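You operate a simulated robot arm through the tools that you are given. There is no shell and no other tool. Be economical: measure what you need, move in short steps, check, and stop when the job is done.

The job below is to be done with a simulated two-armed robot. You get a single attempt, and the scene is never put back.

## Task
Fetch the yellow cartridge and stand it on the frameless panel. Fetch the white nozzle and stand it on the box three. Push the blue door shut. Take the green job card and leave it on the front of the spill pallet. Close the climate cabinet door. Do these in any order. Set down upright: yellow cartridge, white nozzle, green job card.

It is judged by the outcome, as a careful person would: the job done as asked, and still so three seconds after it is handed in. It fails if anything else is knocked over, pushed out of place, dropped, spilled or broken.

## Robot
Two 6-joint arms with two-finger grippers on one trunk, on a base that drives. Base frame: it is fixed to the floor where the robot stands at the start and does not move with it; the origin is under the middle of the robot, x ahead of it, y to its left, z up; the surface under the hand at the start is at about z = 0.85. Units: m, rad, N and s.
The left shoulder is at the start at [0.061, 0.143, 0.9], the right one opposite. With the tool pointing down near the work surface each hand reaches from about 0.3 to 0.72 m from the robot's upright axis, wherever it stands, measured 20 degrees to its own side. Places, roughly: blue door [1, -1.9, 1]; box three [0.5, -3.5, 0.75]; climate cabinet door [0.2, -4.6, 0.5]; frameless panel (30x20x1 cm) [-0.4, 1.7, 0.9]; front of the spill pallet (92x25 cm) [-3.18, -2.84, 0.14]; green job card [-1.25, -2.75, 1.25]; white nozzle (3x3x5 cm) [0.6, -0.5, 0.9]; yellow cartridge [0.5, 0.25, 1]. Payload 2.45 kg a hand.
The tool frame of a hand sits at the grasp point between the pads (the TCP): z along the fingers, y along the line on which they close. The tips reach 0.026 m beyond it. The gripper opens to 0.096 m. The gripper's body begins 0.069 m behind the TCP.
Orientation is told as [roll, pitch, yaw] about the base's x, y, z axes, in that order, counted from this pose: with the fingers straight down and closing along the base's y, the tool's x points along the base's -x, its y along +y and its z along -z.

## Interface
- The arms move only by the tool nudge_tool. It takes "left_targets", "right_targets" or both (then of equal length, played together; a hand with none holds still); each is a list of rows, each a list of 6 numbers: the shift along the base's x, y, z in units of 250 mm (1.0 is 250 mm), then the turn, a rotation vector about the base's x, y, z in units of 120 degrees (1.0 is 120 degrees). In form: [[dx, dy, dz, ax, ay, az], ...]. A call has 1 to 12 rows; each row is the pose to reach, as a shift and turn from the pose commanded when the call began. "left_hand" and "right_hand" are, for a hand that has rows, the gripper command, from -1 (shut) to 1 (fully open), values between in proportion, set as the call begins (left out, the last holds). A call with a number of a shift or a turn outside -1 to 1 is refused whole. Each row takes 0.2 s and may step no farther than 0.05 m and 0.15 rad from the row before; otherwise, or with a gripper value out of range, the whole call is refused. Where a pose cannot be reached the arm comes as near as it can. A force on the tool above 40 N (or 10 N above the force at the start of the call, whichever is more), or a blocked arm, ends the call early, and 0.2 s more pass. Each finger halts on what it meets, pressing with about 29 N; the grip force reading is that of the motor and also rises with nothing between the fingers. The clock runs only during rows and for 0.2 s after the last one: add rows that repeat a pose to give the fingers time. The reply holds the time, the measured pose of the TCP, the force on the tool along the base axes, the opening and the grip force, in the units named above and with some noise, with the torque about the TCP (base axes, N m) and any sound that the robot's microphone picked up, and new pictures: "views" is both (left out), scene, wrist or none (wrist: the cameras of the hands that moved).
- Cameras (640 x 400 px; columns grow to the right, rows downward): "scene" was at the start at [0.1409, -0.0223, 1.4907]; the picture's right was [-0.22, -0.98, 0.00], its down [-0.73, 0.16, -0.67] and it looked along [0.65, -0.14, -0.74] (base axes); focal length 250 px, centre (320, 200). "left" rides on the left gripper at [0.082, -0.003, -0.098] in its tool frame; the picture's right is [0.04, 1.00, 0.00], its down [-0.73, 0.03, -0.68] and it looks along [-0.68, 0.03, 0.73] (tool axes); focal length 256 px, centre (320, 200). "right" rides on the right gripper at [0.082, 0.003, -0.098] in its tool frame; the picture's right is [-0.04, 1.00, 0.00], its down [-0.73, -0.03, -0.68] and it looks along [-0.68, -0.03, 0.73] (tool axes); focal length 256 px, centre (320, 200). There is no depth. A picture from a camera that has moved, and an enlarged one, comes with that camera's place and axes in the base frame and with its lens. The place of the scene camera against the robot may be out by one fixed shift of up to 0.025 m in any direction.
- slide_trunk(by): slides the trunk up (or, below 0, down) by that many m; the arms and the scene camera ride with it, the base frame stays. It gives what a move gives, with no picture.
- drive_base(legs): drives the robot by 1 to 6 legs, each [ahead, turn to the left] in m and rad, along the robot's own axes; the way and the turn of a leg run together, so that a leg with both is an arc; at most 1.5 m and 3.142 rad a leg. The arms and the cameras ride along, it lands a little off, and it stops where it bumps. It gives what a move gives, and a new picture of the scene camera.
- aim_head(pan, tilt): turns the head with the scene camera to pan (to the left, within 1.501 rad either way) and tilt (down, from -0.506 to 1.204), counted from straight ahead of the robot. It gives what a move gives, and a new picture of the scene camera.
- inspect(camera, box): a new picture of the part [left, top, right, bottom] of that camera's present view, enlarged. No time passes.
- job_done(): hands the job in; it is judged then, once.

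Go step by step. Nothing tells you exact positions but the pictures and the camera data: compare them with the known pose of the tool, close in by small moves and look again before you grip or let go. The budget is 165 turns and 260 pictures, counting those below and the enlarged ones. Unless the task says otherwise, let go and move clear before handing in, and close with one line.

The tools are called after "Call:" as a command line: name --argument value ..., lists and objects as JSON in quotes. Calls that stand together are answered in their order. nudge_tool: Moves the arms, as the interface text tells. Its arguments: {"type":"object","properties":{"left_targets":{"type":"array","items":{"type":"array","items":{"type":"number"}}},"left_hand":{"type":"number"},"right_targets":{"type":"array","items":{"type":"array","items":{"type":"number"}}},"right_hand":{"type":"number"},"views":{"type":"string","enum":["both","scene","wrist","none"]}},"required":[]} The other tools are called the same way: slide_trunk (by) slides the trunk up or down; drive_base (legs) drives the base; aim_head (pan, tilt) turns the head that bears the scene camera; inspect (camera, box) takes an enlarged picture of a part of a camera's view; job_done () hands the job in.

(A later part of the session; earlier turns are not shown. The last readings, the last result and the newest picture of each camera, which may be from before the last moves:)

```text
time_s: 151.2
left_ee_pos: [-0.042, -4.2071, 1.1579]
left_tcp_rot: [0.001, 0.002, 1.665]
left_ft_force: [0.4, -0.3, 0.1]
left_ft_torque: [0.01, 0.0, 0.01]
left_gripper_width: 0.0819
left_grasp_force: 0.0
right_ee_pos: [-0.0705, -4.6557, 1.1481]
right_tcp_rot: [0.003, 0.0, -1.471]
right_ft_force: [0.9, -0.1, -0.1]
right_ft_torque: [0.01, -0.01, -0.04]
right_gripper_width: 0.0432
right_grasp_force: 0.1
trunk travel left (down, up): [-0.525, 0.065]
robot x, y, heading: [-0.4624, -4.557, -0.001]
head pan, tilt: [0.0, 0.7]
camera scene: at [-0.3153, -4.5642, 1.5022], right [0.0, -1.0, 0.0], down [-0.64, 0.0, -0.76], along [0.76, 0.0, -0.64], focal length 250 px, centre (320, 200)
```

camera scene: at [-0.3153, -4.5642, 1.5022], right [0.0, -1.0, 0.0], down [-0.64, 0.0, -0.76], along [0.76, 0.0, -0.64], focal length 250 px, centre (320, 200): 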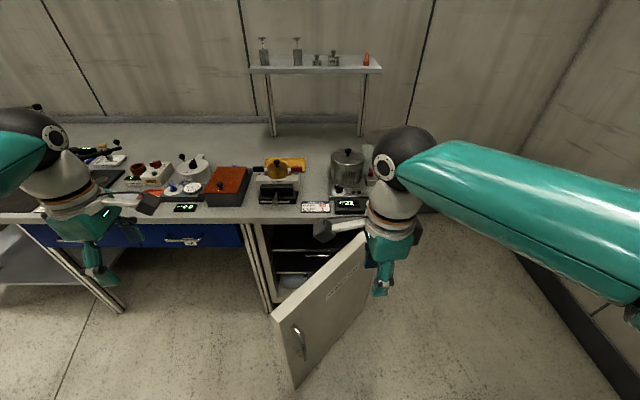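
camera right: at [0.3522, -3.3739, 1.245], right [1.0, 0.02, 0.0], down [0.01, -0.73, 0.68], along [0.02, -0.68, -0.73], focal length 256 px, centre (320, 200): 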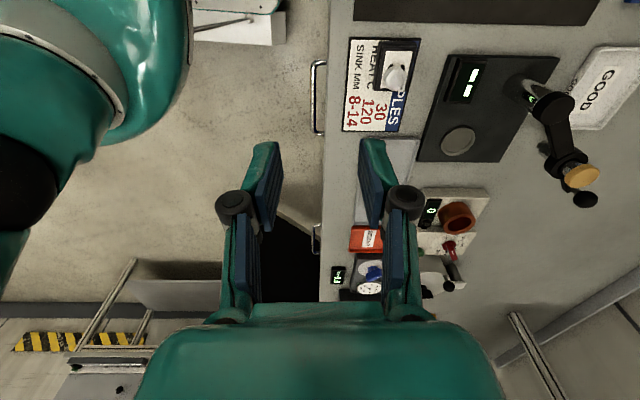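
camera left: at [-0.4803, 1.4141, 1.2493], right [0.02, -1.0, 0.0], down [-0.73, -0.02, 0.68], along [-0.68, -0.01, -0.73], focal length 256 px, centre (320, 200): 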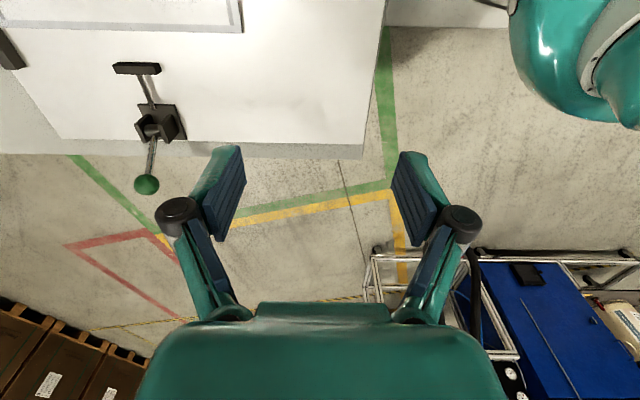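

Now I face the door's outer side: free edge (0.045, −4.42), hinge (0.38, −4.74), handle at about z 0.35. I'll push above the handle at z ≈ 0.62 with the closed left hand pointing forward; first tilt the hand.

Call:
nudge_tool --left_targets '[[0.03, -0.03, -0.02, 0, -0.0625, 0], [0.06, -0.06, -0.04, 0, -0.125, 0], [0.1, -0.1, -0.06, 0, -0.1875, 0], [0.14, -0.13, -0.08, 0, -0.25, 0], [0.17, -0.17, -0.1, 0, -0.3125, 0], [0.2, -0.2, -0.12, 0, -0.375, 0], [0.23, -0.23, -0.14, 0, -0.4375, 0], [0.26, -0.26, -0.16, 0, -0.5, 0], [0.28, -0.3, -0.18, 0, -0.5625, 0], [0.3, -0.33, -0.2, 0, -0.625, 0], [0.32, -0.36, -0.22, 0, -0.6875, 0], [0.34, -0.4, -0.24, 0, -0.75, 0]]' --left_hand -1

```text
time_s: 153.8
left_ee_pos: [0.0539, -4.3044, 1.1023]
left_tcp_rot: [-1.568, 0.093, 1.571]
left_ft_force: [-0.5, 0.1, 0.6]
left_ft_torque: [0.01, 0.03, -0.03]
left_gripper_width: 0.0
left_grasp_force: 28.5
left hand out of reach, approached as far as the arm can: row 8, 9, 10, 11, 12
right_ee_pos: [-0.0709, -4.6547, 1.1486]
right_tcp_rot: [0.005, -0.002, -1.469]
right_ft_force: [0.2, -0.2, 0.6]
right_ft_torque: [-0.02, -0.04, -0.01]
right_gripper_width: 0.0434
right_grasp_force: 0.0
trunk travel left (down, up): [-0.525, 0.065]
robot x, y, heading: [-0.4627, -4.558, 0.002]
head pan, tilt: [0.0, 0.7]
camera scene: at [-0.3167, -4.5641, 1.5023], right [0.0, -1.0, 0.0], down [-0.64, 0.0, -0.77], along [0.77, 0.0, -0.64], focal length 250 px, centre (320, 200)
camera left: at [-0.0438, -4.3857, 1.112], right [0.0, -0.13, -0.99], down [-0.68, 0.73, -0.1], along [0.73, 0.67, -0.09], focal length 256 px, centre (320, 200)
```

scene: 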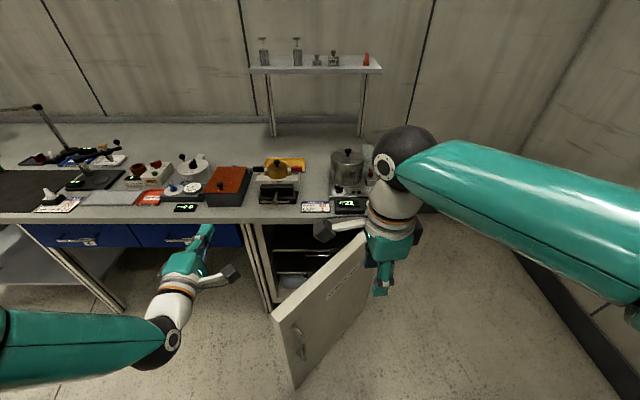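
left: 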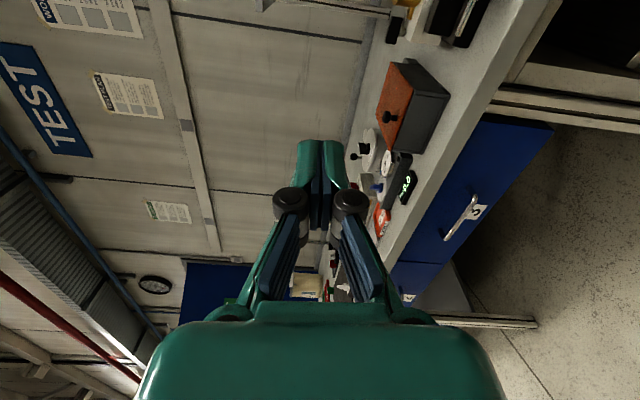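

The hand points forward. I pull it back a little and lower the trunk to bring it to pushing height.

Call:
nudge_tool --left_targets '[[-0.12, -0.1, 0, 0, 0, 0], [-0.24, -0.2, 0, 0, 0, 0], [-0.36, -0.35, 0, 0, 0, 0], [-0.4, -0.5, 0, 0, 0, 0], [-0.4, -0.62, 0, 0, 0, 0]]' --views "none"

Call:
slide_trunk --by -0.44

Call:
aim_head --pan 0 --tilt 0.55

```text
time_s: 155.0
left_ee_pos: [0.015, -4.4968, 1.1259]
left_tcp_rot: [-1.571, 0.091, 1.571]
left_ft_force: [0.2, -0.7, -0.1]
left_ft_torque: [0.03, 0.02, 0.01]
left_gripper_width: 0.0
left_grasp_force: 28.8
left hand out of reach, approached as far as the arm can: row 1, 2, 3, 4, 5
right_ee_pos: [-0.0695, -4.6557, 1.1483]
right_tcp_rot: [0.002, 0.0, -1.469]
right_ft_force: [0.6, -0.1, 0.7]
right_ft_torque: [0.02, 0.0, 0.03]
right_gripper_width: 0.0433
right_grasp_force: 0.1
trunk travel left (down, up): [-0.525, 0.065]
robot x, y, heading: [-0.4634, -4.559, -0.008]
head pan, tilt: [0.0, 0.7]
```

```text
refused: -0.44 is not a number from -0.4 to 0.4
```

```text
time_s: 155.7
left_ee_pos: [0.0151, -4.4975, 1.1266]
left_tcp_rot: [-1.571, 0.095, 1.57]
left_ft_force: [0.1, 0.2, -0.8]
left_ft_torque: [-0.01, -0.01, 0.03]
left_gripper_width: 0.0
left_grasp_force: 29.0
right_ee_pos: [-0.0699, -4.6561, 1.1486]
right_tcp_rot: [0.003, 0.0, -1.469]
right_ft_force: [-0.6, -0.7, -0.7]
right_ft_torque: [0.01, -0.01, 0.03]
right_gripper_width: 0.0432
right_grasp_force: 0.0
trunk travel left (down, up): [-0.525, 0.065]
robot x, y, heading: [-0.4633, -4.5571, 0.003]
head pan, tilt: [0.0, 0.55]
camera scene: at [-0.3104, -4.5643, 1.5153], right [0.0, -1.0, 0.0], down [-0.52, 0.0, -0.85], along [0.85, 0.0, -0.52], focal length 250 px, centre (320, 200)
```

scene: 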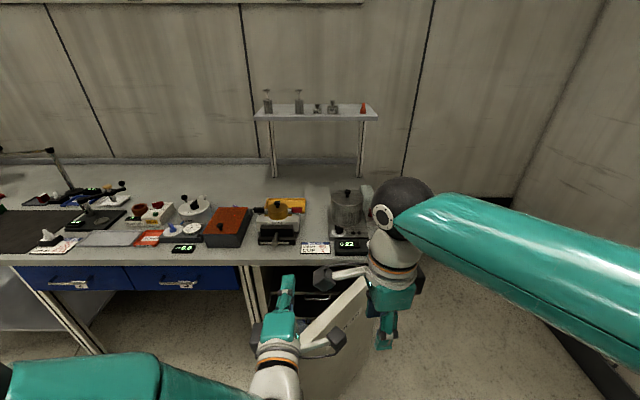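

I move the right hand aside, then lower the trunk.

Call:
nudge_tool --right_targets '[[0, -0.15, 0, 0, 0, 0], [0, -0.3, 0, 0, 0, 0], [0, -0.45, 0, 0, 0, 0], [-0.1, -0.6, 0, 0, 0, 0]]' --views "none"

Call:
slide_trunk --by -0.4

Call:
slide_trunk --by -0.08

Call:
aim_head --pan 0 --tilt 0.6

```text
time_s: 156.7
left_ee_pos: [0.0138, -4.4962, 1.1259]
left_tcp_rot: [-1.575, 0.093, 1.569]
left_ft_force: [-1.2, -0.6, 0.6]
left_ft_torque: [-0.01, 0.04, 0.02]
left_gripper_width: 0.0
left_grasp_force: 28.3
right_ee_pos: [-0.0974, -4.8073, 1.1478]
right_tcp_rot: [0.005, -0.001, -1.469]
right_ft_force: [0.2, -0.6, 0.6]
right_ft_torque: [0.05, 0.0, -0.01]
right_gripper_width: 0.0433
right_grasp_force: 0.1
trunk travel left (down, up): [-0.525, 0.065]
robot x, y, heading: [-0.4622, -4.5569, -0.003]
head pan, tilt: [0.0, 0.55]
```

```text
time_s: 159.4
left_ee_pos: [0.0165, -4.4958, 0.8195]
left_tcp_rot: [-1.615, 0.107, 1.57]
left_ft_force: [-0.4, 2.6, 8.7]
left_ft_torque: [0.09, -0.17, 0.07]
left_gripper_width: 0.0
left_grasp_force: 28.4
right_ee_pos: [-0.0949, -4.8053, 0.8282]
right_tcp_rot: [0.004, 0.0, -1.47]
right_ft_force: [0.2, 0.1, -0.5]
right_ft_torque: [-0.03, 0.05, 0.0]
right_gripper_width: 0.0431
right_grasp_force: 0.2
trunk travel left (down, up): [-0.205, 0.385]
robot x, y, heading: [-0.4646, -4.5566, -0.002]
head pan, tilt: [0.0, 0.55]
stopped: the force on the tool passed its limit at 53 N (the readings are from after the stop); the commanded pose is now the measured one
```

```text
time_s: 159.9
left_ee_pos: [0.0183, -4.4962, 0.8204]
left_tcp_rot: [-1.649, 0.114, 1.571]
left_ft_force: [-1.3, 2.1, 8.1]
left_ft_torque: [0.09, -0.12, 0.04]
left_gripper_width: 0.0
left_grasp_force: 28.6
right_ee_pos: [-0.0947, -4.8059, 0.8171]
right_tcp_rot: [0.005, -0.002, -1.469]
right_ft_force: [-0.4, -0.2, -0.1]
right_ft_torque: [0.02, 0.0, 0.02]
right_gripper_width: 0.0435
right_grasp_force: 0.1
trunk travel left (down, up): [-0.194, 0.396]
robot x, y, heading: [-0.4658, -4.5578, -0.002]
head pan, tilt: [0.0, 0.55]
stopped: the force on the tool passed its limit at 51 N (the readings are from after the stop); the commanded pose is now the measured one
```

```text
time_s: 160.5
left_ee_pos: [0.0164, -4.4978, 0.8191]
left_tcp_rot: [-1.646, 0.113, 1.57]
left_ft_force: [-0.7, 2.0, 11.8]
left_ft_torque: [0.17, -0.24, 0.04]
left_gripper_width: 0.0
left_grasp_force: 28.4
right_ee_pos: [-0.0952, -4.8063, 0.8179]
right_tcp_rot: [0.004, 0.0, -1.469]
right_ft_force: [0.6, 0.4, 0.5]
right_ft_torque: [0.0, 0.0, -0.04]
right_gripper_width: 0.0433
right_grasp_force: 0.1
trunk travel left (down, up): [-0.194, 0.396]
robot x, y, heading: [-0.4631, -4.558, 0.0]
head pan, tilt: [0.0, 0.6]
camera scene: at [-0.3131, -4.5641, 1.1799], right [0.0, -1.0, 0.0], down [-0.56, 0.0, -0.83], along [0.83, 0.0, -0.56], focal length 250 px, centre (320, 200)
```

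scene: 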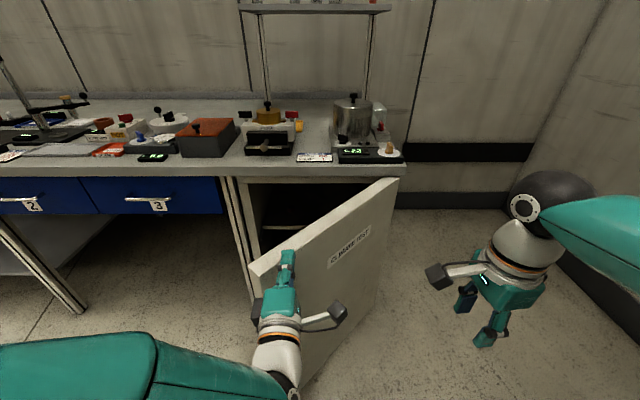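

The fingers landed on the door's top edge (z ≈ 0.80). I raise the trunk, back the base off and then lower to below the top edge.

Call:
slide_trunk --by 0.06

Call:
drive_base --legs '[[-0.14, 0]]'

Call:
slide_trunk --by -0.25

Call:
aim_head --pan 0 --tilt 0.6

```text
time_s: 161.5
left_ee_pos: [0.0182, -4.4968, 0.8774]
left_tcp_rot: [-1.643, 0.112, 1.569]
left_ft_force: [0.1, -0.8, 0.2]
left_ft_torque: [0.02, 0.0, 0.01]
left_gripper_width: 0.0
left_grasp_force: 28.7
right_ee_pos: [-0.0945, -4.8063, 0.8777]
right_tcp_rot: [0.004, -0.002, -1.47]
right_ft_force: [-1.1, 0.6, 0.1]
right_ft_torque: [-0.03, -0.02, -0.02]
right_gripper_width: 0.0432
right_grasp_force: 0.0
trunk travel left (down, up): [-0.254, 0.336]
robot x, y, heading: [-0.4626, -4.5568, -0.002]
head pan, tilt: [0.0, 0.6]
```

```text
time_s: 162.8
left_ee_pos: [-0.1211, -4.4961, 0.8784]
left_tcp_rot: [-1.642, 0.11, 1.573]
left_ft_force: [-0.1, -0.4, 0.6]
left_ft_torque: [0.02, 0.05, -0.02]
left_gripper_width: 0.0
left_grasp_force: 28.5
right_ee_pos: [-0.2341, -4.8047, 0.8779]
right_tcp_rot: [0.004, -0.001, -1.468]
right_ft_force: [0.4, -0.1, -0.3]
right_ft_torque: [0.01, -0.02, -0.03]
right_gripper_width: 0.0433
right_grasp_force: 0.1
trunk travel left (down, up): [-0.254, 0.336]
robot x, y, heading: [-0.6008, -4.5594, 0.005]
head pan, tilt: [0.0, 0.6]
camera scene: at [-0.4517, -4.5637, 1.2398], right [0.0, -1.0, 0.0], down [-0.56, 0.0, -0.83], along [0.83, 0.0, -0.56], focal length 250 px, centre (320, 200)
```

scene: 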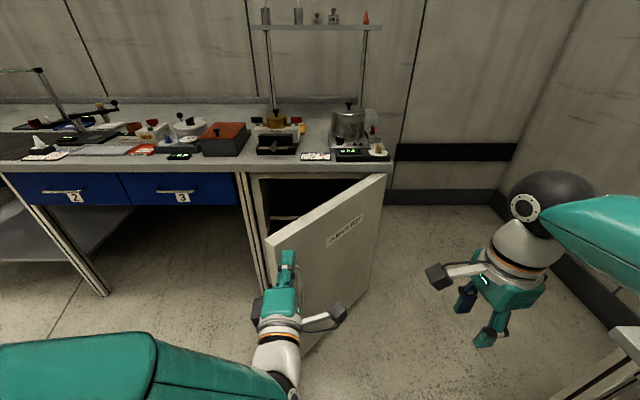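

```text
time_s: 165.4
left_ee_pos: [-0.1213, -4.4955, 0.6291]
left_tcp_rot: [-1.644, 0.113, 1.57]
left_ft_force: [0.5, -0.1, -0.2]
left_ft_torque: [0.01, 0.03, -0.03]
left_gripper_width: 0.0002
left_grasp_force: 28.7
right_ee_pos: [-0.2355, -4.8051, 0.6278]
right_tcp_rot: [0.006, -0.002, -1.467]
right_ft_force: [-0.1, 0.1, 0.0]
right_ft_torque: [0.0, 0.01, -0.01]
right_gripper_width: 0.0433
right_grasp_force: 0.1
trunk travel left (down, up): [-0.004, 0.586]
robot x, y, heading: [-0.6045, -4.5577, 0.002]
head pan, tilt: [0.0, 0.6]
```

```text
time_s: 166.0
left_ee_pos: [-0.1216, -4.4965, 0.6291]
left_tcp_rot: [-1.643, 0.112, 1.571]
left_ft_force: [0.5, -1.2, 0.2]
left_ft_torque: [-0.01, 0.03, 0.01]
left_gripper_width: 0.0003
left_grasp_force: 29.2
right_ee_pos: [-0.2333, -4.8052, 0.6282]
right_tcp_rot: [0.006, -0.003, -1.468]
right_ft_force: [-0.1, -0.4, -0.6]
right_ft_torque: [-0.02, -0.02, -0.01]
right_gripper_width: 0.0431
right_grasp_force: 0.1
trunk travel left (down, up): [-0.004, 0.586]
robot x, y, heading: [-0.6065, -4.5557, -0.003]
head pan, tilt: [0.0, 0.6]
camera scene: at [-0.4512, -4.5637, 0.9897], right [0.0, -1.0, 0.0], down [-0.57, 0.0, -0.82], along [0.82, 0.0, -0.57], focal length 250 px, centre (320, 200)
```

scene: 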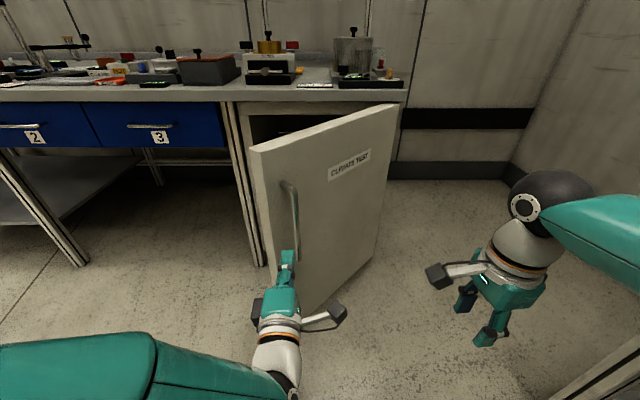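

The door's vertical handle is near the free edge at z 0.5–0.7. I'll push just to the right of the handle: shift the hand 4 cm to −y and drive up to the door.

Call:
nudge_tool --left_targets '[[0, -0.08, 0.02, 0, 0, 0], [0, -0.16, 0.04, 0, 0, 0]]' --views "none"

Call:
drive_base --legs '[[0.17, 0]]'

```text
time_s: 166.6
left_ee_pos: [-0.1201, -4.5363, 0.6375]
left_tcp_rot: [-1.64, 0.112, 1.57]
left_ft_force: [0.0, 0.3, 0.9]
left_ft_torque: [-0.01, -0.02, -0.02]
left_gripper_width: 0.0
left_grasp_force: 28.9
right_ee_pos: [-0.2348, -4.8051, 0.628]
right_tcp_rot: [0.005, -0.003, -1.469]
right_ft_force: [-0.2, -0.6, 0.5]
right_ft_torque: [0.0, -0.01, -0.03]
right_gripper_width: 0.0434
right_grasp_force: 0.1
trunk travel left (down, up): [-0.004, 0.586]
robot x, y, heading: [-0.6028, -4.5586, -0.001]
head pan, tilt: [0.0, 0.6]
```

```text
time_s: 168.1
left_ee_pos: [0.0492, -4.5358, 0.6382]
left_tcp_rot: [-1.643, 0.111, 1.572]
left_ft_force: [-0.4, 1.5, 0.1]
left_ft_torque: [0.0, -0.04, -0.01]
left_gripper_width: 0.0001
left_grasp_force: 27.9
right_ee_pos: [-0.0642, -4.8053, 0.6282]
right_tcp_rot: [0.006, -0.002, -1.468]
right_ft_force: [1.2, -0.5, 0.1]
right_ft_torque: [-0.02, 0.04, -0.02]
right_gripper_width: 0.0434
right_grasp_force: 0.0
trunk travel left (down, up): [-0.004, 0.586]
robot x, y, heading: [-0.4335, -4.5564, -0.002]
head pan, tilt: [0.0, 0.6]
camera scene: at [-0.2809, -4.5638, 0.9897], right [0.0, -1.0, 0.0], down [-0.57, 0.0, -0.82], along [0.82, 0.0, -0.57], focal length 250 px, centre (320, 200)
```

scene: 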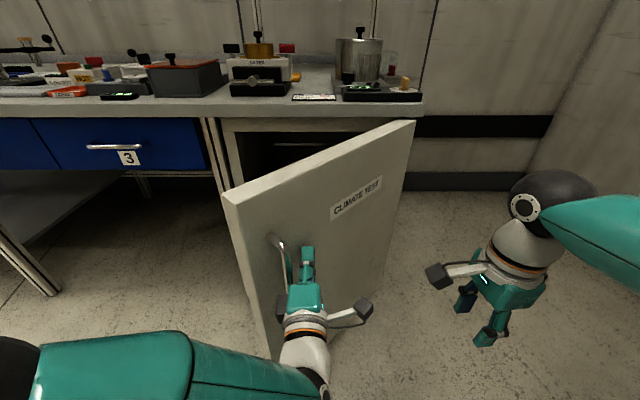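

The fingertips are just right of the handle. I push forward.

Call:
nudge_tool --left_targets '[[0.1, 0.02, 0, 0, 0, 0], [0.2, 0.04, 0, 0, 0, 0], [0.3, 0.07, 0, 0, 0, 0], [0.4, 0.1, 0, 0, 0, 0], [0.5, 0.14, 0, 0, 0, 0], [0.6, 0.18, 0, 0, 0, 0], [0.7, 0.22, 0, 0, 0, 0]]' --views "scene"

```text
time_s: 169.7
left_ee_pos: [0.2252, -4.4808, 0.6389]
left_tcp_rot: [-1.641, 0.111, 1.57]
left_ft_force: [-0.3, -0.2, 1.6]
left_ft_torque: [0.0, 0.0, -0.03]
left_gripper_width: 0.0
left_grasp_force: 28.5
right_ee_pos: [-0.0627, -4.8046, 0.6287]
right_tcp_rot: [0.003, -0.002, -1.466]
right_ft_force: [-0.4, 0.5, -0.1]
right_ft_torque: [0.03, 0.0, 0.01]
right_gripper_width: 0.0433
right_grasp_force: 0.1
trunk travel left (down, up): [-0.004, 0.586]
robot x, y, heading: [-0.4331, -4.5587, -0.0]
head pan, tilt: [0.0, 0.6]
camera scene: at [-0.2807, -4.5639, 0.9897], right [0.0, -1.0, 0.0], down [-0.57, 0.0, -0.82], along [0.82, 0.0, -0.57], focal length 250 px, centre (320, 200)
```

scene: 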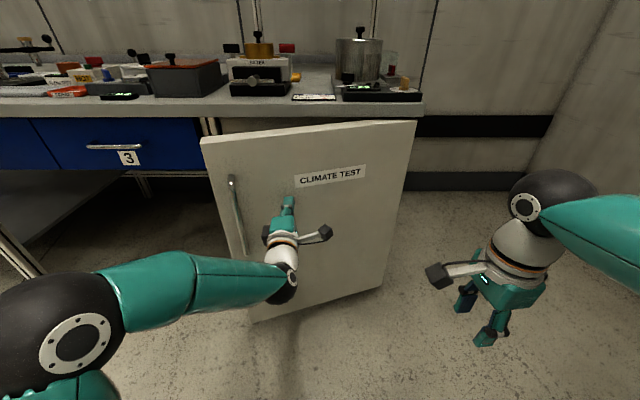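

The door is swinging shut. I push on.

Call:
nudge_tool --left_targets '[[0.08, 0.04, 0, 0, 0, 0], [0.16, 0.08, 0, 0, 0, 0], [0.24, 0.12, 0, 0, 0, 0], [0.32, 0.16, 0, 0, 0, 0], [0.4, 0.2, 0, 0, 0, 0]]' --views "scene"

```text
time_s: 170.9
left_ee_pos: [0.324, -4.4302, 0.6384]
left_tcp_rot: [-1.641, 0.112, 1.571]
left_ft_force: [0.1, -0.7, -0.9]
left_ft_torque: [0.01, 0.0, 0.06]
left_gripper_width: 0.0001
left_grasp_force: 28.1
right_ee_pos: [-0.0632, -4.8067, 0.6278]
right_tcp_rot: [0.004, -0.002, -1.466]
right_ft_force: [-0.7, -0.1, 0.1]
right_ft_torque: [0.02, 0.01, -0.01]
right_gripper_width: 0.0432
right_grasp_force: 0.1
trunk travel left (down, up): [-0.004, 0.586]
robot x, y, heading: [-0.432, -4.5609, -0.004]
head pan, tilt: [0.0, 0.6]
camera scene: at [-0.2806, -4.5639, 0.9897], right [0.0, -1.0, 0.0], down [-0.57, 0.0, -0.82], along [0.82, 0.0, -0.57], focal length 250 px, centre (320, 200)
```

scene: 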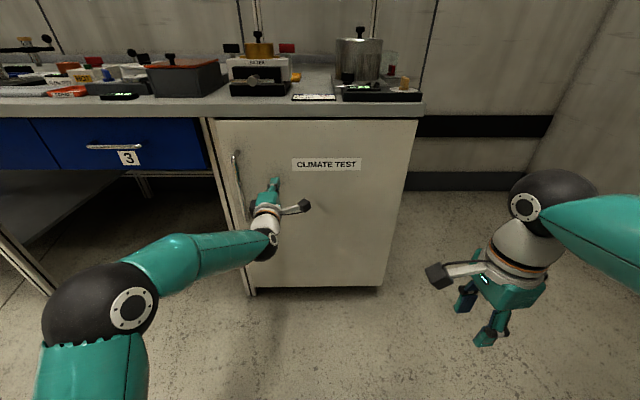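

It looks almost flush. I push until it resists.

Call:
nudge_tool --left_targets '[[0.04, 0.02, 0, 0, 0, 0], [0.08, 0.04, 0, 0, 0, 0], [0.12, 0.06, 0, 0, 0, 0], [0.16, 0.06, 0, 0, 0, 0], [0.2, 0.06, 0, 0, 0, 0]]' --views "scene"

Call:
inspect --camera "scene" --box '[180, 90, 440, 310]'

```text
time_s: 171.7
left_ee_pos: [0.3498, -4.4172, 0.6388]
left_tcp_rot: [-1.64, 0.112, 1.57]
left_ft_force: [-25.5, 2.3, 0.1]
left_ft_torque: [0.0, 0.13, 0.05]
left_gripper_width: 0.0002
left_grasp_force: 28.6
right_ee_pos: [-0.0653, -4.8058, 0.63]
right_tcp_rot: [0.004, -0.002, -1.469]
right_ft_force: [-1.2, -0.6, -0.1]
right_ft_torque: [-0.02, -0.02, 0.0]
right_gripper_width: 0.0435
right_grasp_force: 0.1
trunk travel left (down, up): [-0.004, 0.586]
robot x, y, heading: [-0.4326, -4.56, -0.002]
head pan, tilt: [0.0, 0.6]
stopped in row 3 (left hand): the force on the tool passed its limit at 53 N (the readings are from after the stop); the commanded pose is now the measured one
camera scene: at [-0.2825, -4.5637, 0.9899], right [0.0, -1.0, 0.0], down [-0.56, 0.0, -0.83], along [0.83, 0.0, -0.56], focal length 250 px, centre (320, 200)
```

scene: 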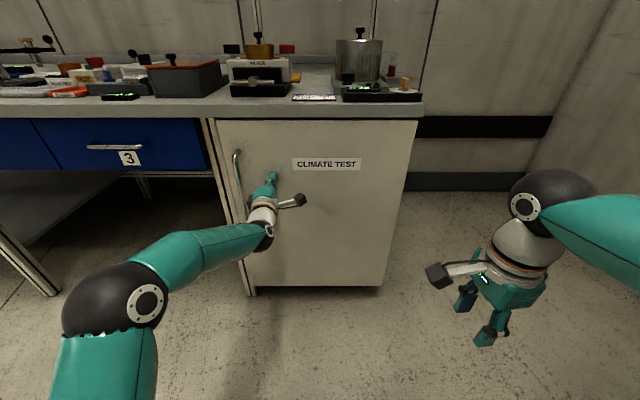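

```text
1.82 times, centred on (310, 200) of scene
camera zoom: at [-0.2825, -4.5637, 0.9899], right [0.0, -1.0, 0.0], down [-0.56, 0.0, -0.83], along [0.83, 0.0, -0.56], focal length 454 px, centre (338, 200)
```

zoom: 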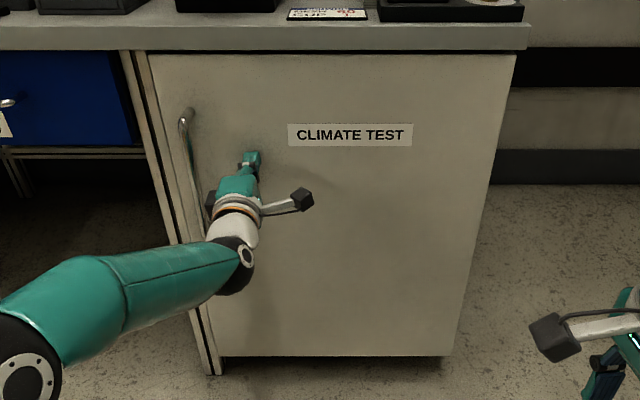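

The cabinet door is shut against its stop. I withdraw the hand straight back, back the base off and raise the trunk for the trip to the card.

Call:
nudge_tool --left_targets '[[-0.1, 0, 0, 0, 0, 0], [-0.25, 0, 0, 0, 0, 0], [-0.42, 0, 0, 0, 0, 0], [-0.6, 0, 0, 0, 0, 0], [-0.78, 0, 0, 0, 0, 0]]' --views "none"

Call:
drive_base --legs '[[-0.15, 0]]'

Call:
slide_trunk --by 0.4

Call:
aim_head --pan 1.5 --tilt 0.5

Call:
aim_head --pan -1.5 --tilt 0.5

```text
time_s: 172.9
left_ee_pos: [0.1553, -4.4181, 0.6369]
left_tcp_rot: [-1.637, 0.112, 1.57]
left_ft_force: [-0.6, 0.1, 0.4]
left_ft_torque: [0.01, -0.05, 0.02]
left_gripper_width: 0.0003
left_grasp_force: 28.5
right_ee_pos: [-0.0636, -4.8043, 0.6297]
right_tcp_rot: [0.003, -0.002, -1.468]
right_ft_force: [0.5, 0.8, 0.0]
right_ft_torque: [-0.05, -0.02, 0.02]
right_gripper_width: 0.0434
right_grasp_force: 0.2
trunk travel left (down, up): [-0.004, 0.586]
robot x, y, heading: [-0.4325, -4.556, -0.002]
head pan, tilt: [0.0, 0.6]
```

```text
time_s: 174.3
left_ee_pos: [0.0049, -4.4178, 0.6379]
left_tcp_rot: [-1.637, 0.112, 1.57]
left_ft_force: [0.3, 0.3, 0.1]
left_ft_torque: [-0.01, 0.0, -0.03]
left_gripper_width: 0.0001
left_grasp_force: 28.4
right_ee_pos: [-0.2132, -4.8054, 0.6288]
right_tcp_rot: [0.004, 0.0, -1.468]
right_ft_force: [-0.1, -0.5, -0.5]
right_ft_torque: [0.0, -0.01, 0.01]
right_gripper_width: 0.0434
right_grasp_force: 0.0
trunk travel left (down, up): [-0.004, 0.586]
robot x, y, heading: [-0.5816, -4.5567, 0.0]
head pan, tilt: [0.0, 0.6]
camera scene: at [-0.4308, -4.5637, 0.9897], right [0.0, -1.0, 0.0], down [-0.57, 0.0, -0.82], along [0.82, 0.0, -0.57], focal length 250 px, centre (320, 200)
```

scene: 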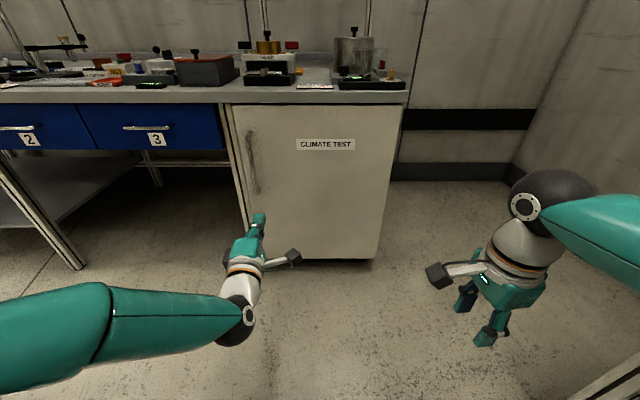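

```text
time_s: 178.1
left_ee_pos: [0.0064, -4.4181, 1.0373]
left_tcp_rot: [-1.638, 0.112, 1.569]
left_ft_force: [-0.3, -0.4, -0.4]
left_ft_torque: [0.01, -0.04, 0.0]
left_gripper_width: 0.0
left_grasp_force: 28.3
right_ee_pos: [-0.2125, -4.8051, 1.0295]
right_tcp_rot: [0.002, 0.0, -1.468]
right_ft_force: [0.3, -0.1, 0.3]
right_ft_torque: [-0.03, 0.01, 0.0]
right_gripper_width: 0.0431
right_grasp_force: 0.1
trunk travel left (down, up): [-0.404, 0.186]
robot x, y, heading: [-0.5831, -4.5549, -0.002]
head pan, tilt: [0.0, 0.6]
```

```text
time_s: 179.7
left_ee_pos: [0.0052, -4.4182, 1.0388]
left_tcp_rot: [-1.636, 0.111, 1.568]
left_ft_force: [-0.2, 0.8, -0.1]
left_ft_torque: [0.0, 0.05, -0.03]
left_gripper_width: 0.0
left_grasp_force: 28.3
right_ee_pos: [-0.2122, -4.8052, 1.0295]
right_tcp_rot: [0.005, 0.0, -1.469]
right_ft_force: [-0.1, 0.6, 0.3]
right_ft_torque: [-0.05, 0.02, 0.01]
right_gripper_width: 0.043
right_grasp_force: 0.0
trunk travel left (down, up): [-0.404, 0.186]
robot x, y, heading: [-0.5817, -4.5586, -0.001]
head pan, tilt: [1.499, 0.499]
camera scene: at [-0.5125, -4.4729, 1.3988], right [1.0, -0.07, 0.0], down [-0.04, -0.48, -0.88], along [0.06, 0.88, -0.48], focal length 250 px, centre (320, 200)
```

scene: 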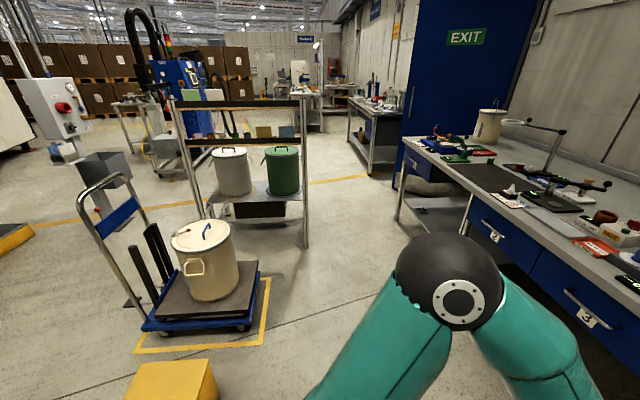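

```text
time_s: 182.3
left_ee_pos: [0.0053, -4.4182, 1.0381]
left_tcp_rot: [-1.637, 0.113, 1.569]
left_ft_force: [-0.5, -0.1, 0.4]
left_ft_torque: [-0.02, 0.02, -0.01]
left_gripper_width: 0.0
left_grasp_force: 29.0
right_ee_pos: [-0.2124, -4.8052, 1.0289]
right_tcp_rot: [0.004, -0.002, -1.467]
right_ft_force: [0.5, -0.2, 0.1]
right_ft_torque: [0.01, -0.02, -0.01]
right_gripper_width: 0.0437
right_grasp_force: 0.1
trunk travel left (down, up): [-0.404, 0.186]
robot x, y, heading: [-0.5815, -4.5566, 0.002]
head pan, tilt: [-1.499, 0.499]
camera scene: at [-0.5126, -4.6544, 1.3988], right [-1.0, -0.07, 0.0], down [-0.03, 0.48, -0.88], along [0.06, -0.88, -0.48], focal length 250 px, centre (320, 200)
```

scene: 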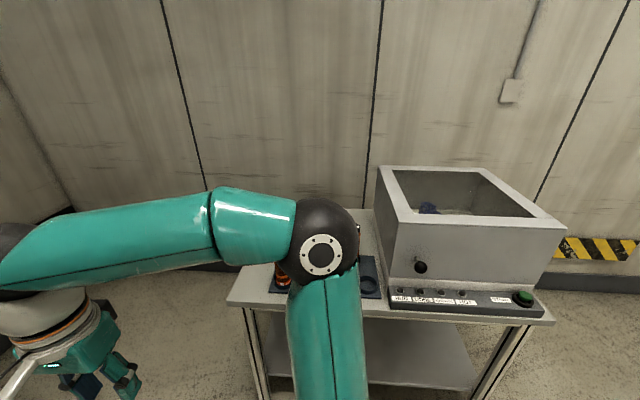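

The cabinet door is closed. The western way round is tight, so I'll go back north up the corridor, do the blue door next, and approach the card from the west end of the rack afterwards.

Call:
slide_trunk --by 0.12

Call:
drive_base --legs '[[0, 0.6], [0, 0.57]]'

Call:
aim_head --pan 0 --tilt 0.55

```text
time_s: 183.8
left_ee_pos: [0.0067, -4.4182, 1.1601]
left_tcp_rot: [-1.636, 0.113, 1.57]
left_ft_force: [-1.2, 0.0, -0.7]
left_ft_torque: [-0.02, 0.0, 0.01]
left_gripper_width: 0.0
left_grasp_force: 28.1
right_ee_pos: [-0.2127, -4.8057, 1.1489]
right_tcp_rot: [0.003, -0.002, -1.468]
right_ft_force: [0.6, 0.8, 0.4]
right_ft_torque: [-0.01, 0.0, 0.0]
right_gripper_width: 0.0431
right_grasp_force: 0.0
trunk travel left (down, up): [-0.524, 0.066]
robot x, y, heading: [-0.5811, -4.559, -0.003]
head pan, tilt: [-1.499, 0.499]
```

```text
time_s: 187.8
left_ee_pos: [-0.4766, -3.9598, 1.1582]
left_tcp_rot: [-1.637, 0.111, 2.729]
left_ft_force: [-1.1, -0.9, -0.1]
left_ft_torque: [0.01, -0.01, 0.02]
left_gripper_width: 0.0
left_grasp_force: 28.8
right_ee_pos: [-0.2074, -4.3141, 1.1492]
right_tcp_rot: [0.005, 0.0, -0.304]
right_ft_force: [-0.2, -0.3, 0.0]
right_ft_torque: [-0.05, 0.0, -0.02]
right_gripper_width: 0.0435
right_grasp_force: 0.1
trunk travel left (down, up): [-0.524, 0.066]
robot x, y, heading: [-0.5445, -4.5745, 1.156]
head pan, tilt: [-1.499, 0.499]
camera scene: at [-0.4315, -4.5509, 1.5188], right [-0.33, -0.94, 0.0], down [-0.45, 0.16, -0.88], along [0.83, -0.29, -0.48], focal length 250 px, centre (320, 200)
```

scene: 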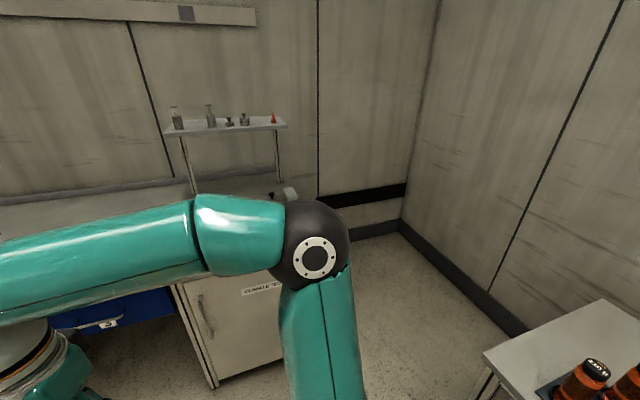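

```text
time_s: 189.4
left_ee_pos: [-0.4757, -3.9594, 1.1594]
left_tcp_rot: [-1.637, 0.114, 2.73]
left_ft_force: [1.2, 0.1, 0.2]
left_ft_torque: [-0.02, 0.01, -0.01]
left_gripper_width: 0.0001
left_grasp_force: 28.9
right_ee_pos: [-0.2079, -4.3157, 1.1499]
right_tcp_rot: [0.001, 0.0, -0.306]
right_ft_force: [-0.1, 0.2, -0.5]
right_ft_torque: [-0.03, 0.02, 0.0]
right_gripper_width: 0.0432
right_grasp_force: 0.0
trunk travel left (down, up): [-0.524, 0.066]
robot x, y, heading: [-0.5482, -4.5724, 1.161]
head pan, tilt: [0.0, 0.55]
camera scene: at [-0.4814, -4.439, 1.5142], right [0.92, -0.4, 0.0], down [-0.21, -0.48, -0.85], along [0.34, 0.78, -0.52], focal length 250 px, centre (320, 200)
```

scene: 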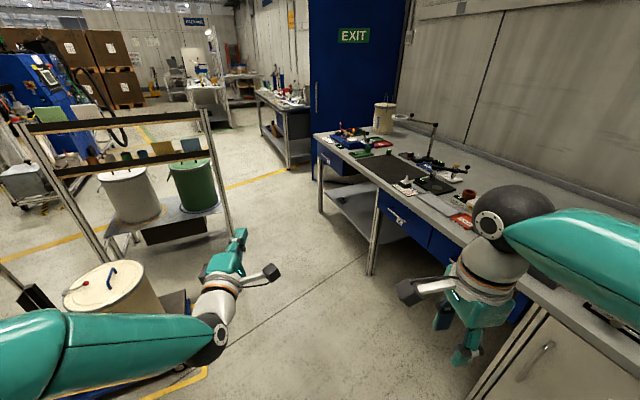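

The corridor is clear. I drive diagonally to about (0.02, −3.2) and align north.

Call:
drive_base --legs '[[1.48, 0.02], [0, 0.4]]'

Call:
aim_head --pan 0.5 --tilt 0.6

```text
time_s: 198.1
left_ee_pos: [-0.1554, -2.6358, 1.1581]
left_tcp_rot: [-1.637, 0.11, -3.136]
left_ft_force: [-0.3, 0.1, -0.2]
left_ft_torque: [-0.01, -0.04, 0.02]
left_gripper_width: 0.0
left_grasp_force: 28.7
right_ee_pos: [0.2343, -2.8516, 1.1503]
right_tcp_rot: [0.004, -0.003, 0.112]
right_ft_force: [-0.6, -0.7, 0.1]
right_ft_torque: [0.03, 0.0, 0.03]
right_gripper_width: 0.0434
right_grasp_force: 0.1
trunk travel left (down, up): [-0.524, 0.066]
robot x, y, heading: [0.0407, -3.2274, 1.575]
head pan, tilt: [0.0, 0.55]
camera scene: at [0.0472, -3.0773, 1.5142], right [1.0, 0.01, 0.0], down [0.0, -0.52, -0.85], along [0.0, 0.85, -0.52], focal length 250 px, centre (320, 200)
```

scene: 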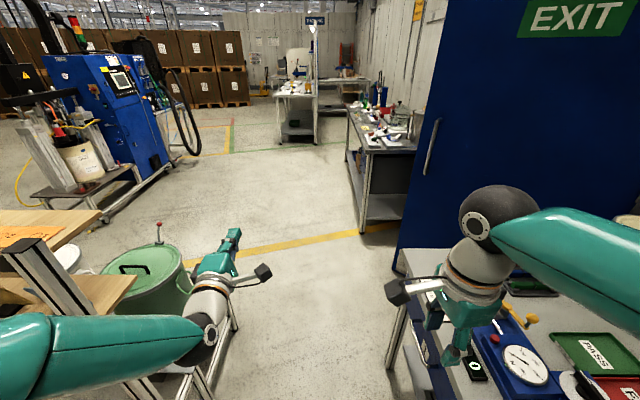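

```text
time_s: 199.0
left_ee_pos: [-0.1554, -2.6353, 1.1587]
left_tcp_rot: [-1.638, 0.112, -3.134]
left_ft_force: [-0.8, -0.1, 0.2]
left_ft_torque: [0.02, -0.01, -0.03]
left_gripper_width: 0.0001
left_grasp_force: 28.8
right_ee_pos: [0.2328, -2.8515, 1.15]
right_tcp_rot: [0.002, -0.002, 0.112]
right_ft_force: [0.2, 0.0, -0.4]
right_ft_torque: [0.01, -0.03, 0.01]
right_gripper_width: 0.0432
right_grasp_force: 0.1
trunk travel left (down, up): [-0.524, 0.066]
robot x, y, heading: [0.0457, -3.2233, 1.571]
head pan, tilt: [0.499, 0.6]
camera scene: at [0.0048, -3.0898, 1.5097], right [0.88, 0.48, 0.0], down [0.27, -0.5, -0.82], along [-0.4, 0.72, -0.57], focal length 250 px, centre (320, 200)
```

scene: 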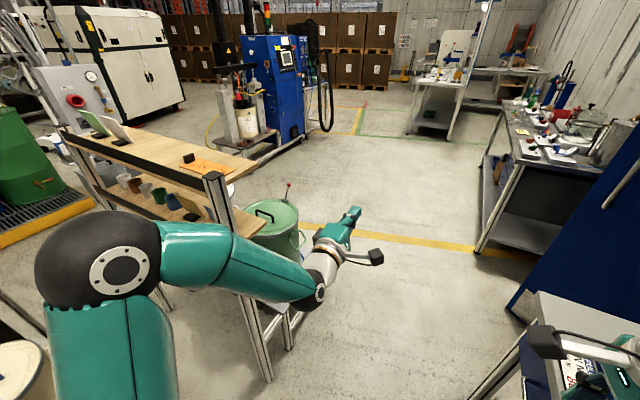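

The left elbow would pass too close to the rack's end post. I extend the left hand forward and inward to bring the elbow in, and check.

Call:
nudge_tool --left_targets '[[0.12, 0.1, 0, 0, 0, 0], [0.24, 0.2, 0, 0, 0, 0], [0.36, 0.3, 0, 0, 0, 0], [0.48, 0.42, 0, 0, 0, 0], [0.56, 0.54, 0, 0, 0, 0]]' --views "scene"

```text
time_s: 200.2
left_ee_pos: [-0.0153, -2.4985, 1.1582]
left_tcp_rot: [-1.638, 0.111, -3.134]
left_ft_force: [0.8, -0.4, -0.5]
left_ft_torque: [0.03, 0.01, 0.02]
left_gripper_width: 0.0
left_grasp_force: 28.4
right_ee_pos: [0.2333, -2.85, 1.149]
right_tcp_rot: [0.004, 0.0, 0.111]
right_ft_force: [-0.3, -0.5, 0.5]
right_ft_torque: [-0.02, -0.03, 0.05]
right_gripper_width: 0.0434
right_grasp_force: 0.0
trunk travel left (down, up): [-0.524, 0.066]
robot x, y, heading: [0.0461, -3.2187, 1.578]
head pan, tilt: [0.499, 0.6]
camera scene: at [0.0055, -3.0888, 1.5096], right [0.88, 0.48, 0.0], down [0.27, -0.5, -0.82], along [-0.4, 0.72, -0.57], focal length 250 px, centre (320, 200)
```

scene: 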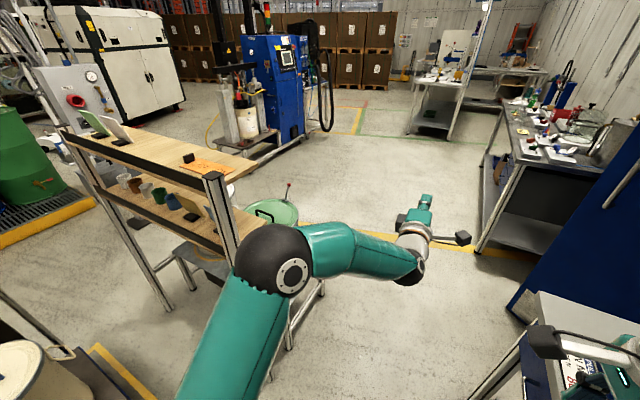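

The elbow is now well inside. I drive north past the rack, then pull the hand back and turn toward the door.

Call:
drive_base --legs '[[1.1, 0]]'

Call:
nudge_tool --left_targets '[[0, -0.15, 0, 0, 0, 0], [0, -0.3, 0, 0, 0, 0], [0, -0.45, 0, 0, 0, 0], [0, -0.6, 0, 0, 0, 0], [0, -0.75, 0, 0, 0, 0]]' --views "none"

Call:
drive_base --legs '[[0, -0.55], [0, -0.45]]'

Call:
aim_head --pan 0 --tilt 0.4

```text
time_s: 205.9
left_ee_pos: [-0.0199, -1.4056, 1.1585]
left_tcp_rot: [-1.637, 0.111, -3.135]
left_ft_force: [-0.2, -0.1, 0.2]
left_ft_torque: [0.02, 0.01, -0.03]
left_gripper_width: 0.0001
left_grasp_force: 28.0
right_ee_pos: [0.228, -1.7582, 1.1505]
right_tcp_rot: [0.004, 0.0, 0.112]
right_ft_force: [-0.5, -0.3, -0.1]
right_ft_torque: [-0.01, 0.02, -0.01]
right_gripper_width: 0.0433
right_grasp_force: 0.1
trunk travel left (down, up): [-0.524, 0.066]
robot x, y, heading: [0.0408, -2.1273, 1.579]
head pan, tilt: [0.499, 0.6]
camera scene: at [-0.0001, -1.9961, 1.5096], right [0.88, 0.48, 0.0], down [0.27, -0.5, -0.82], along [-0.4, 0.72, -0.57], focal length 250 px, centre (320, 200)
```

scene: 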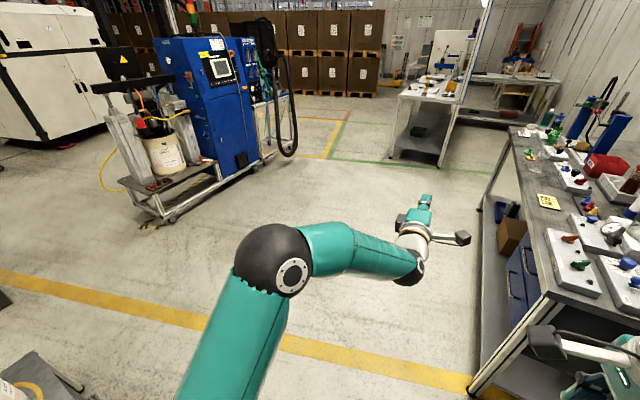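

```text
time_s: 207.1
left_ee_pos: [-0.0197, -1.5955, 1.1619]
left_tcp_rot: [-1.638, 0.11, -3.134]
left_ft_force: [-0.1, -0.2, -0.7]
left_ft_torque: [0.03, 0.0, -0.01]
left_gripper_width: 0.0002
left_grasp_force: 28.4
right_ee_pos: [0.2287, -1.7603, 1.1499]
right_tcp_rot: [0.004, -0.001, 0.112]
right_ft_force: [-0.5, 0.1, 0.5]
right_ft_torque: [0.02, -0.02, 0.02]
right_gripper_width: 0.043
right_grasp_force: 0.0
trunk travel left (down, up): [-0.524, 0.066]
robot x, y, heading: [0.0362, -2.1278, 1.58]
head pan, tilt: [0.499, 0.6]
```

```text
time_s: 210.7
left_ee_pos: [0.4599, -1.7911, 1.1594]
left_tcp_rot: [-1.637, 0.112, 2.144]
left_ft_force: [0.3, 0.9, 1.1]
left_ft_torque: [-0.03, -0.01, -0.02]
left_gripper_width: 0.0
left_grasp_force: 28.6
right_ee_pos: [0.4539, -2.0892, 1.1515]
right_tcp_rot: [0.003, -0.003, -0.893]
right_ft_force: [0.1, -0.1, 0.1]
right_ft_torque: [-0.03, 0.01, 0.03]
right_gripper_width: 0.0433
right_grasp_force: 0.0
trunk travel left (down, up): [-0.524, 0.066]
robot x, y, heading: [0.0203, -2.101, 0.578]
head pan, tilt: [0.499, 0.6]
camera scene: at [0.1188, -1.9939, 1.5097], right [0.88, -0.48, 0.0], down [-0.27, -0.5, -0.82], along [0.39, 0.72, -0.57], focal length 250 px, centre (320, 200)
```

scene: 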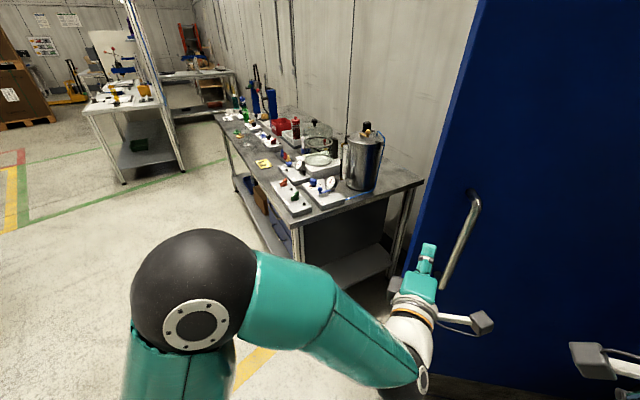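

```text
time_s: 211.6
left_ee_pos: [0.4615, -1.7917, 1.1615]
left_tcp_rot: [-1.637, 0.111, 2.143]
left_ft_force: [-0.5, -0.7, -0.5]
left_ft_torque: [0.02, 0.01, 0.0]
left_gripper_width: 0.0001
left_grasp_force: 28.2
right_ee_pos: [0.4566, -2.0887, 1.1514]
right_tcp_rot: [0.003, 0.001, -0.894]
right_ft_force: [0.4, -0.8, 0.6]
right_ft_torque: [-0.01, -0.01, 0.03]
right_gripper_width: 0.043
right_grasp_force: 0.1
trunk travel left (down, up): [-0.524, 0.066]
robot x, y, heading: [0.0216, -2.1008, 0.571]
head pan, tilt: [0.0, 0.4]
camera scene: at [0.1548, -2.0222, 1.5279], right [0.54, -0.84, 0.0], down [-0.33, -0.21, -0.92], along [0.77, 0.5, -0.39], focal length 250 px, centre (320, 200)
```

scene: 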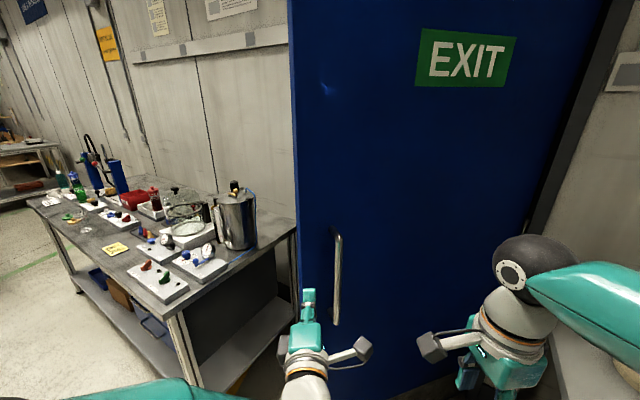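

The blue door's outer face and handle are in front of me; free edge about (0.66, −1.61), hinge about (1.2, −2.28). I turn slightly right to push between handle and hinge, pull the right hand back, and drive into it.

Call:
drive_base --legs '[[0, -0.27]]'

Call:
nudge_tool --right_targets '[[-0.12, -0.04, 0, 0, 0, 0], [-0.26, -0.08, 0, 0, 0, 0], [-0.4, -0.12, 0, 0, 0, 0]]' --views "none"

Call:
drive_base --legs '[[0.25, 0]]'

```text
time_s: 213.0
left_ee_pos: [0.5288, -1.9198, 1.1607]
left_tcp_rot: [-1.637, 0.112, 1.871]
left_ft_force: [1.3, -0.9, 0.1]
left_ft_torque: [0.0, -0.01, 0.0]
left_gripper_width: 0.0
left_grasp_force: 28.8
right_ee_pos: [0.4448, -2.2057, 1.151]
right_tcp_rot: [0.005, -0.002, -1.163]
right_ft_force: [-0.2, -1.3, 0.7]
right_ft_torque: [0.05, -0.01, 0.02]
right_gripper_width: 0.0433
right_grasp_force: 0.1
trunk travel left (down, up): [-0.524, 0.066]
robot x, y, heading: [0.0196, -2.0891, 0.298]
head pan, tilt: [0.0, 0.4]
camera scene: at [0.1715, -2.0497, 1.528], right [0.29, -0.96, 0.0], down [-0.37, -0.11, -0.92], along [0.88, 0.27, -0.39], focal length 250 px, centre (320, 200)
```

scene: 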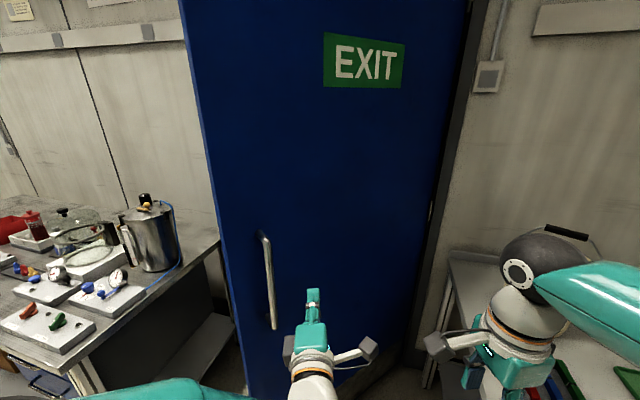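

```text
time_s: 213.8
left_ee_pos: [0.5293, -1.9194, 1.1622]
left_tcp_rot: [-1.638, 0.111, 1.872]
left_ft_force: [-0.1, -0.7, -0.1]
left_ft_torque: [-0.02, 0.01, 0.02]
left_gripper_width: 0.0
left_grasp_force: 28.1
right_ee_pos: [0.3434, -2.2337, 1.1528]
right_tcp_rot: [0.004, -0.001, -1.166]
right_ft_force: [-0.3, 0.3, -0.6]
right_ft_torque: [0.0, -0.03, -0.02]
right_gripper_width: 0.0433
right_grasp_force: 0.1
trunk travel left (down, up): [-0.524, 0.066]
robot x, y, heading: [0.0216, -2.0856, 0.297]
head pan, tilt: [0.0, 0.4]
```

```text
time_s: 215.7
left_ee_pos: [0.7713, -1.8452, 1.1599]
left_tcp_rot: [-1.637, 0.114, 1.871]
left_ft_force: [-0.2, 0.3, -0.2]
left_ft_torque: [0.01, -0.01, 0.06]
left_gripper_width: 0.0001
left_grasp_force: 28.9
right_ee_pos: [0.5859, -2.1606, 1.1517]
right_tcp_rot: [0.005, -0.002, -1.166]
right_ft_force: [0.3, -0.2, -1.8]
right_ft_torque: [0.02, 0.04, -0.01]
right_gripper_width: 0.043
right_grasp_force: 0.0
trunk travel left (down, up): [-0.524, 0.066]
robot x, y, heading: [0.2644, -2.0125, 0.297]
head pan, tilt: [0.0, 0.4]
camera scene: at [0.4135, -1.9752, 1.5277], right [0.29, -0.96, 0.0], down [-0.37, -0.11, -0.92], along [0.88, 0.27, -0.39], focal length 250 px, centre (320, 200)
```

scene: 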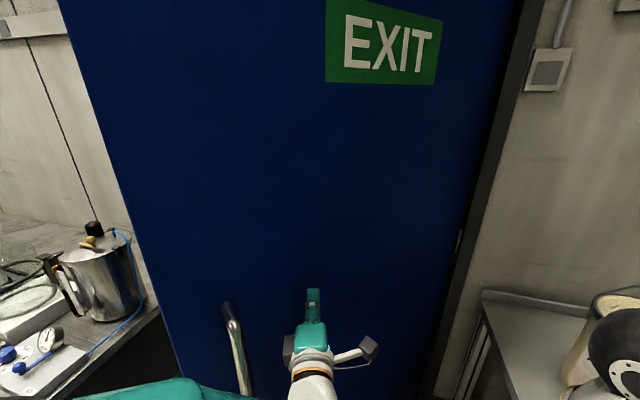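

Almost in contact. I extend the left arm to push the door.

Call:
nudge_tool --left_targets '[[0.12, 0.037, 0, 0, 0, 0], [0.24, 0.074, 0, 0, 0, 0], [0.36, 0.111, 0, 0, 0, 0], [0.48, 0.148, 0, 0, 0, 0], [0.6, 0.185, 0, 0, 0, 0], [0.72, 0.222, 0, 0, 0, 0], [0.84, 0.26, 0, 0, 0, 0]]' --views "scene"

```text
time_s: 217.3
left_ee_pos: [0.9818, -1.7809, 1.1612]
left_tcp_rot: [-1.637, 0.111, 1.871]
left_ft_force: [0.0, 0.3, -0.5]
left_ft_torque: [-0.01, 0.0, 0.02]
left_gripper_width: 0.0
left_grasp_force: 28.9
right_ee_pos: [0.5861, -2.1608, 1.1514]
right_tcp_rot: [0.004, 0.001, -1.165]
right_ft_force: [1.1, 0.7, 0.3]
right_ft_torque: [0.0, 0.03, -0.03]
right_gripper_width: 0.0431
right_grasp_force: 0.0
trunk travel left (down, up): [-0.524, 0.066]
robot x, y, heading: [0.2627, -2.0133, 0.297]
head pan, tilt: [0.0, 0.4]
camera scene: at [0.4137, -1.9753, 1.5277], right [0.29, -0.96, 0.0], down [-0.37, -0.11, -0.92], along [0.88, 0.27, -0.39], focal length 250 px, centre (320, 200)
```

scene: 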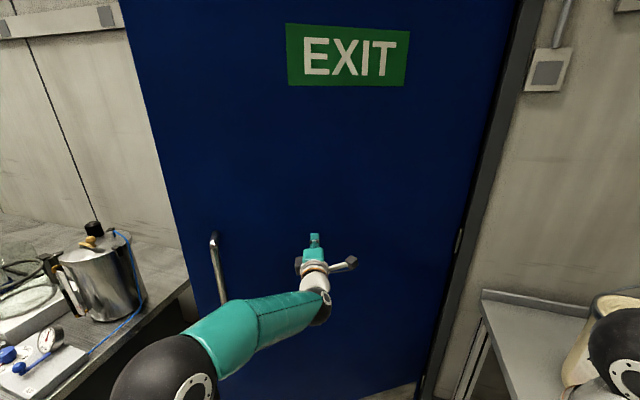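

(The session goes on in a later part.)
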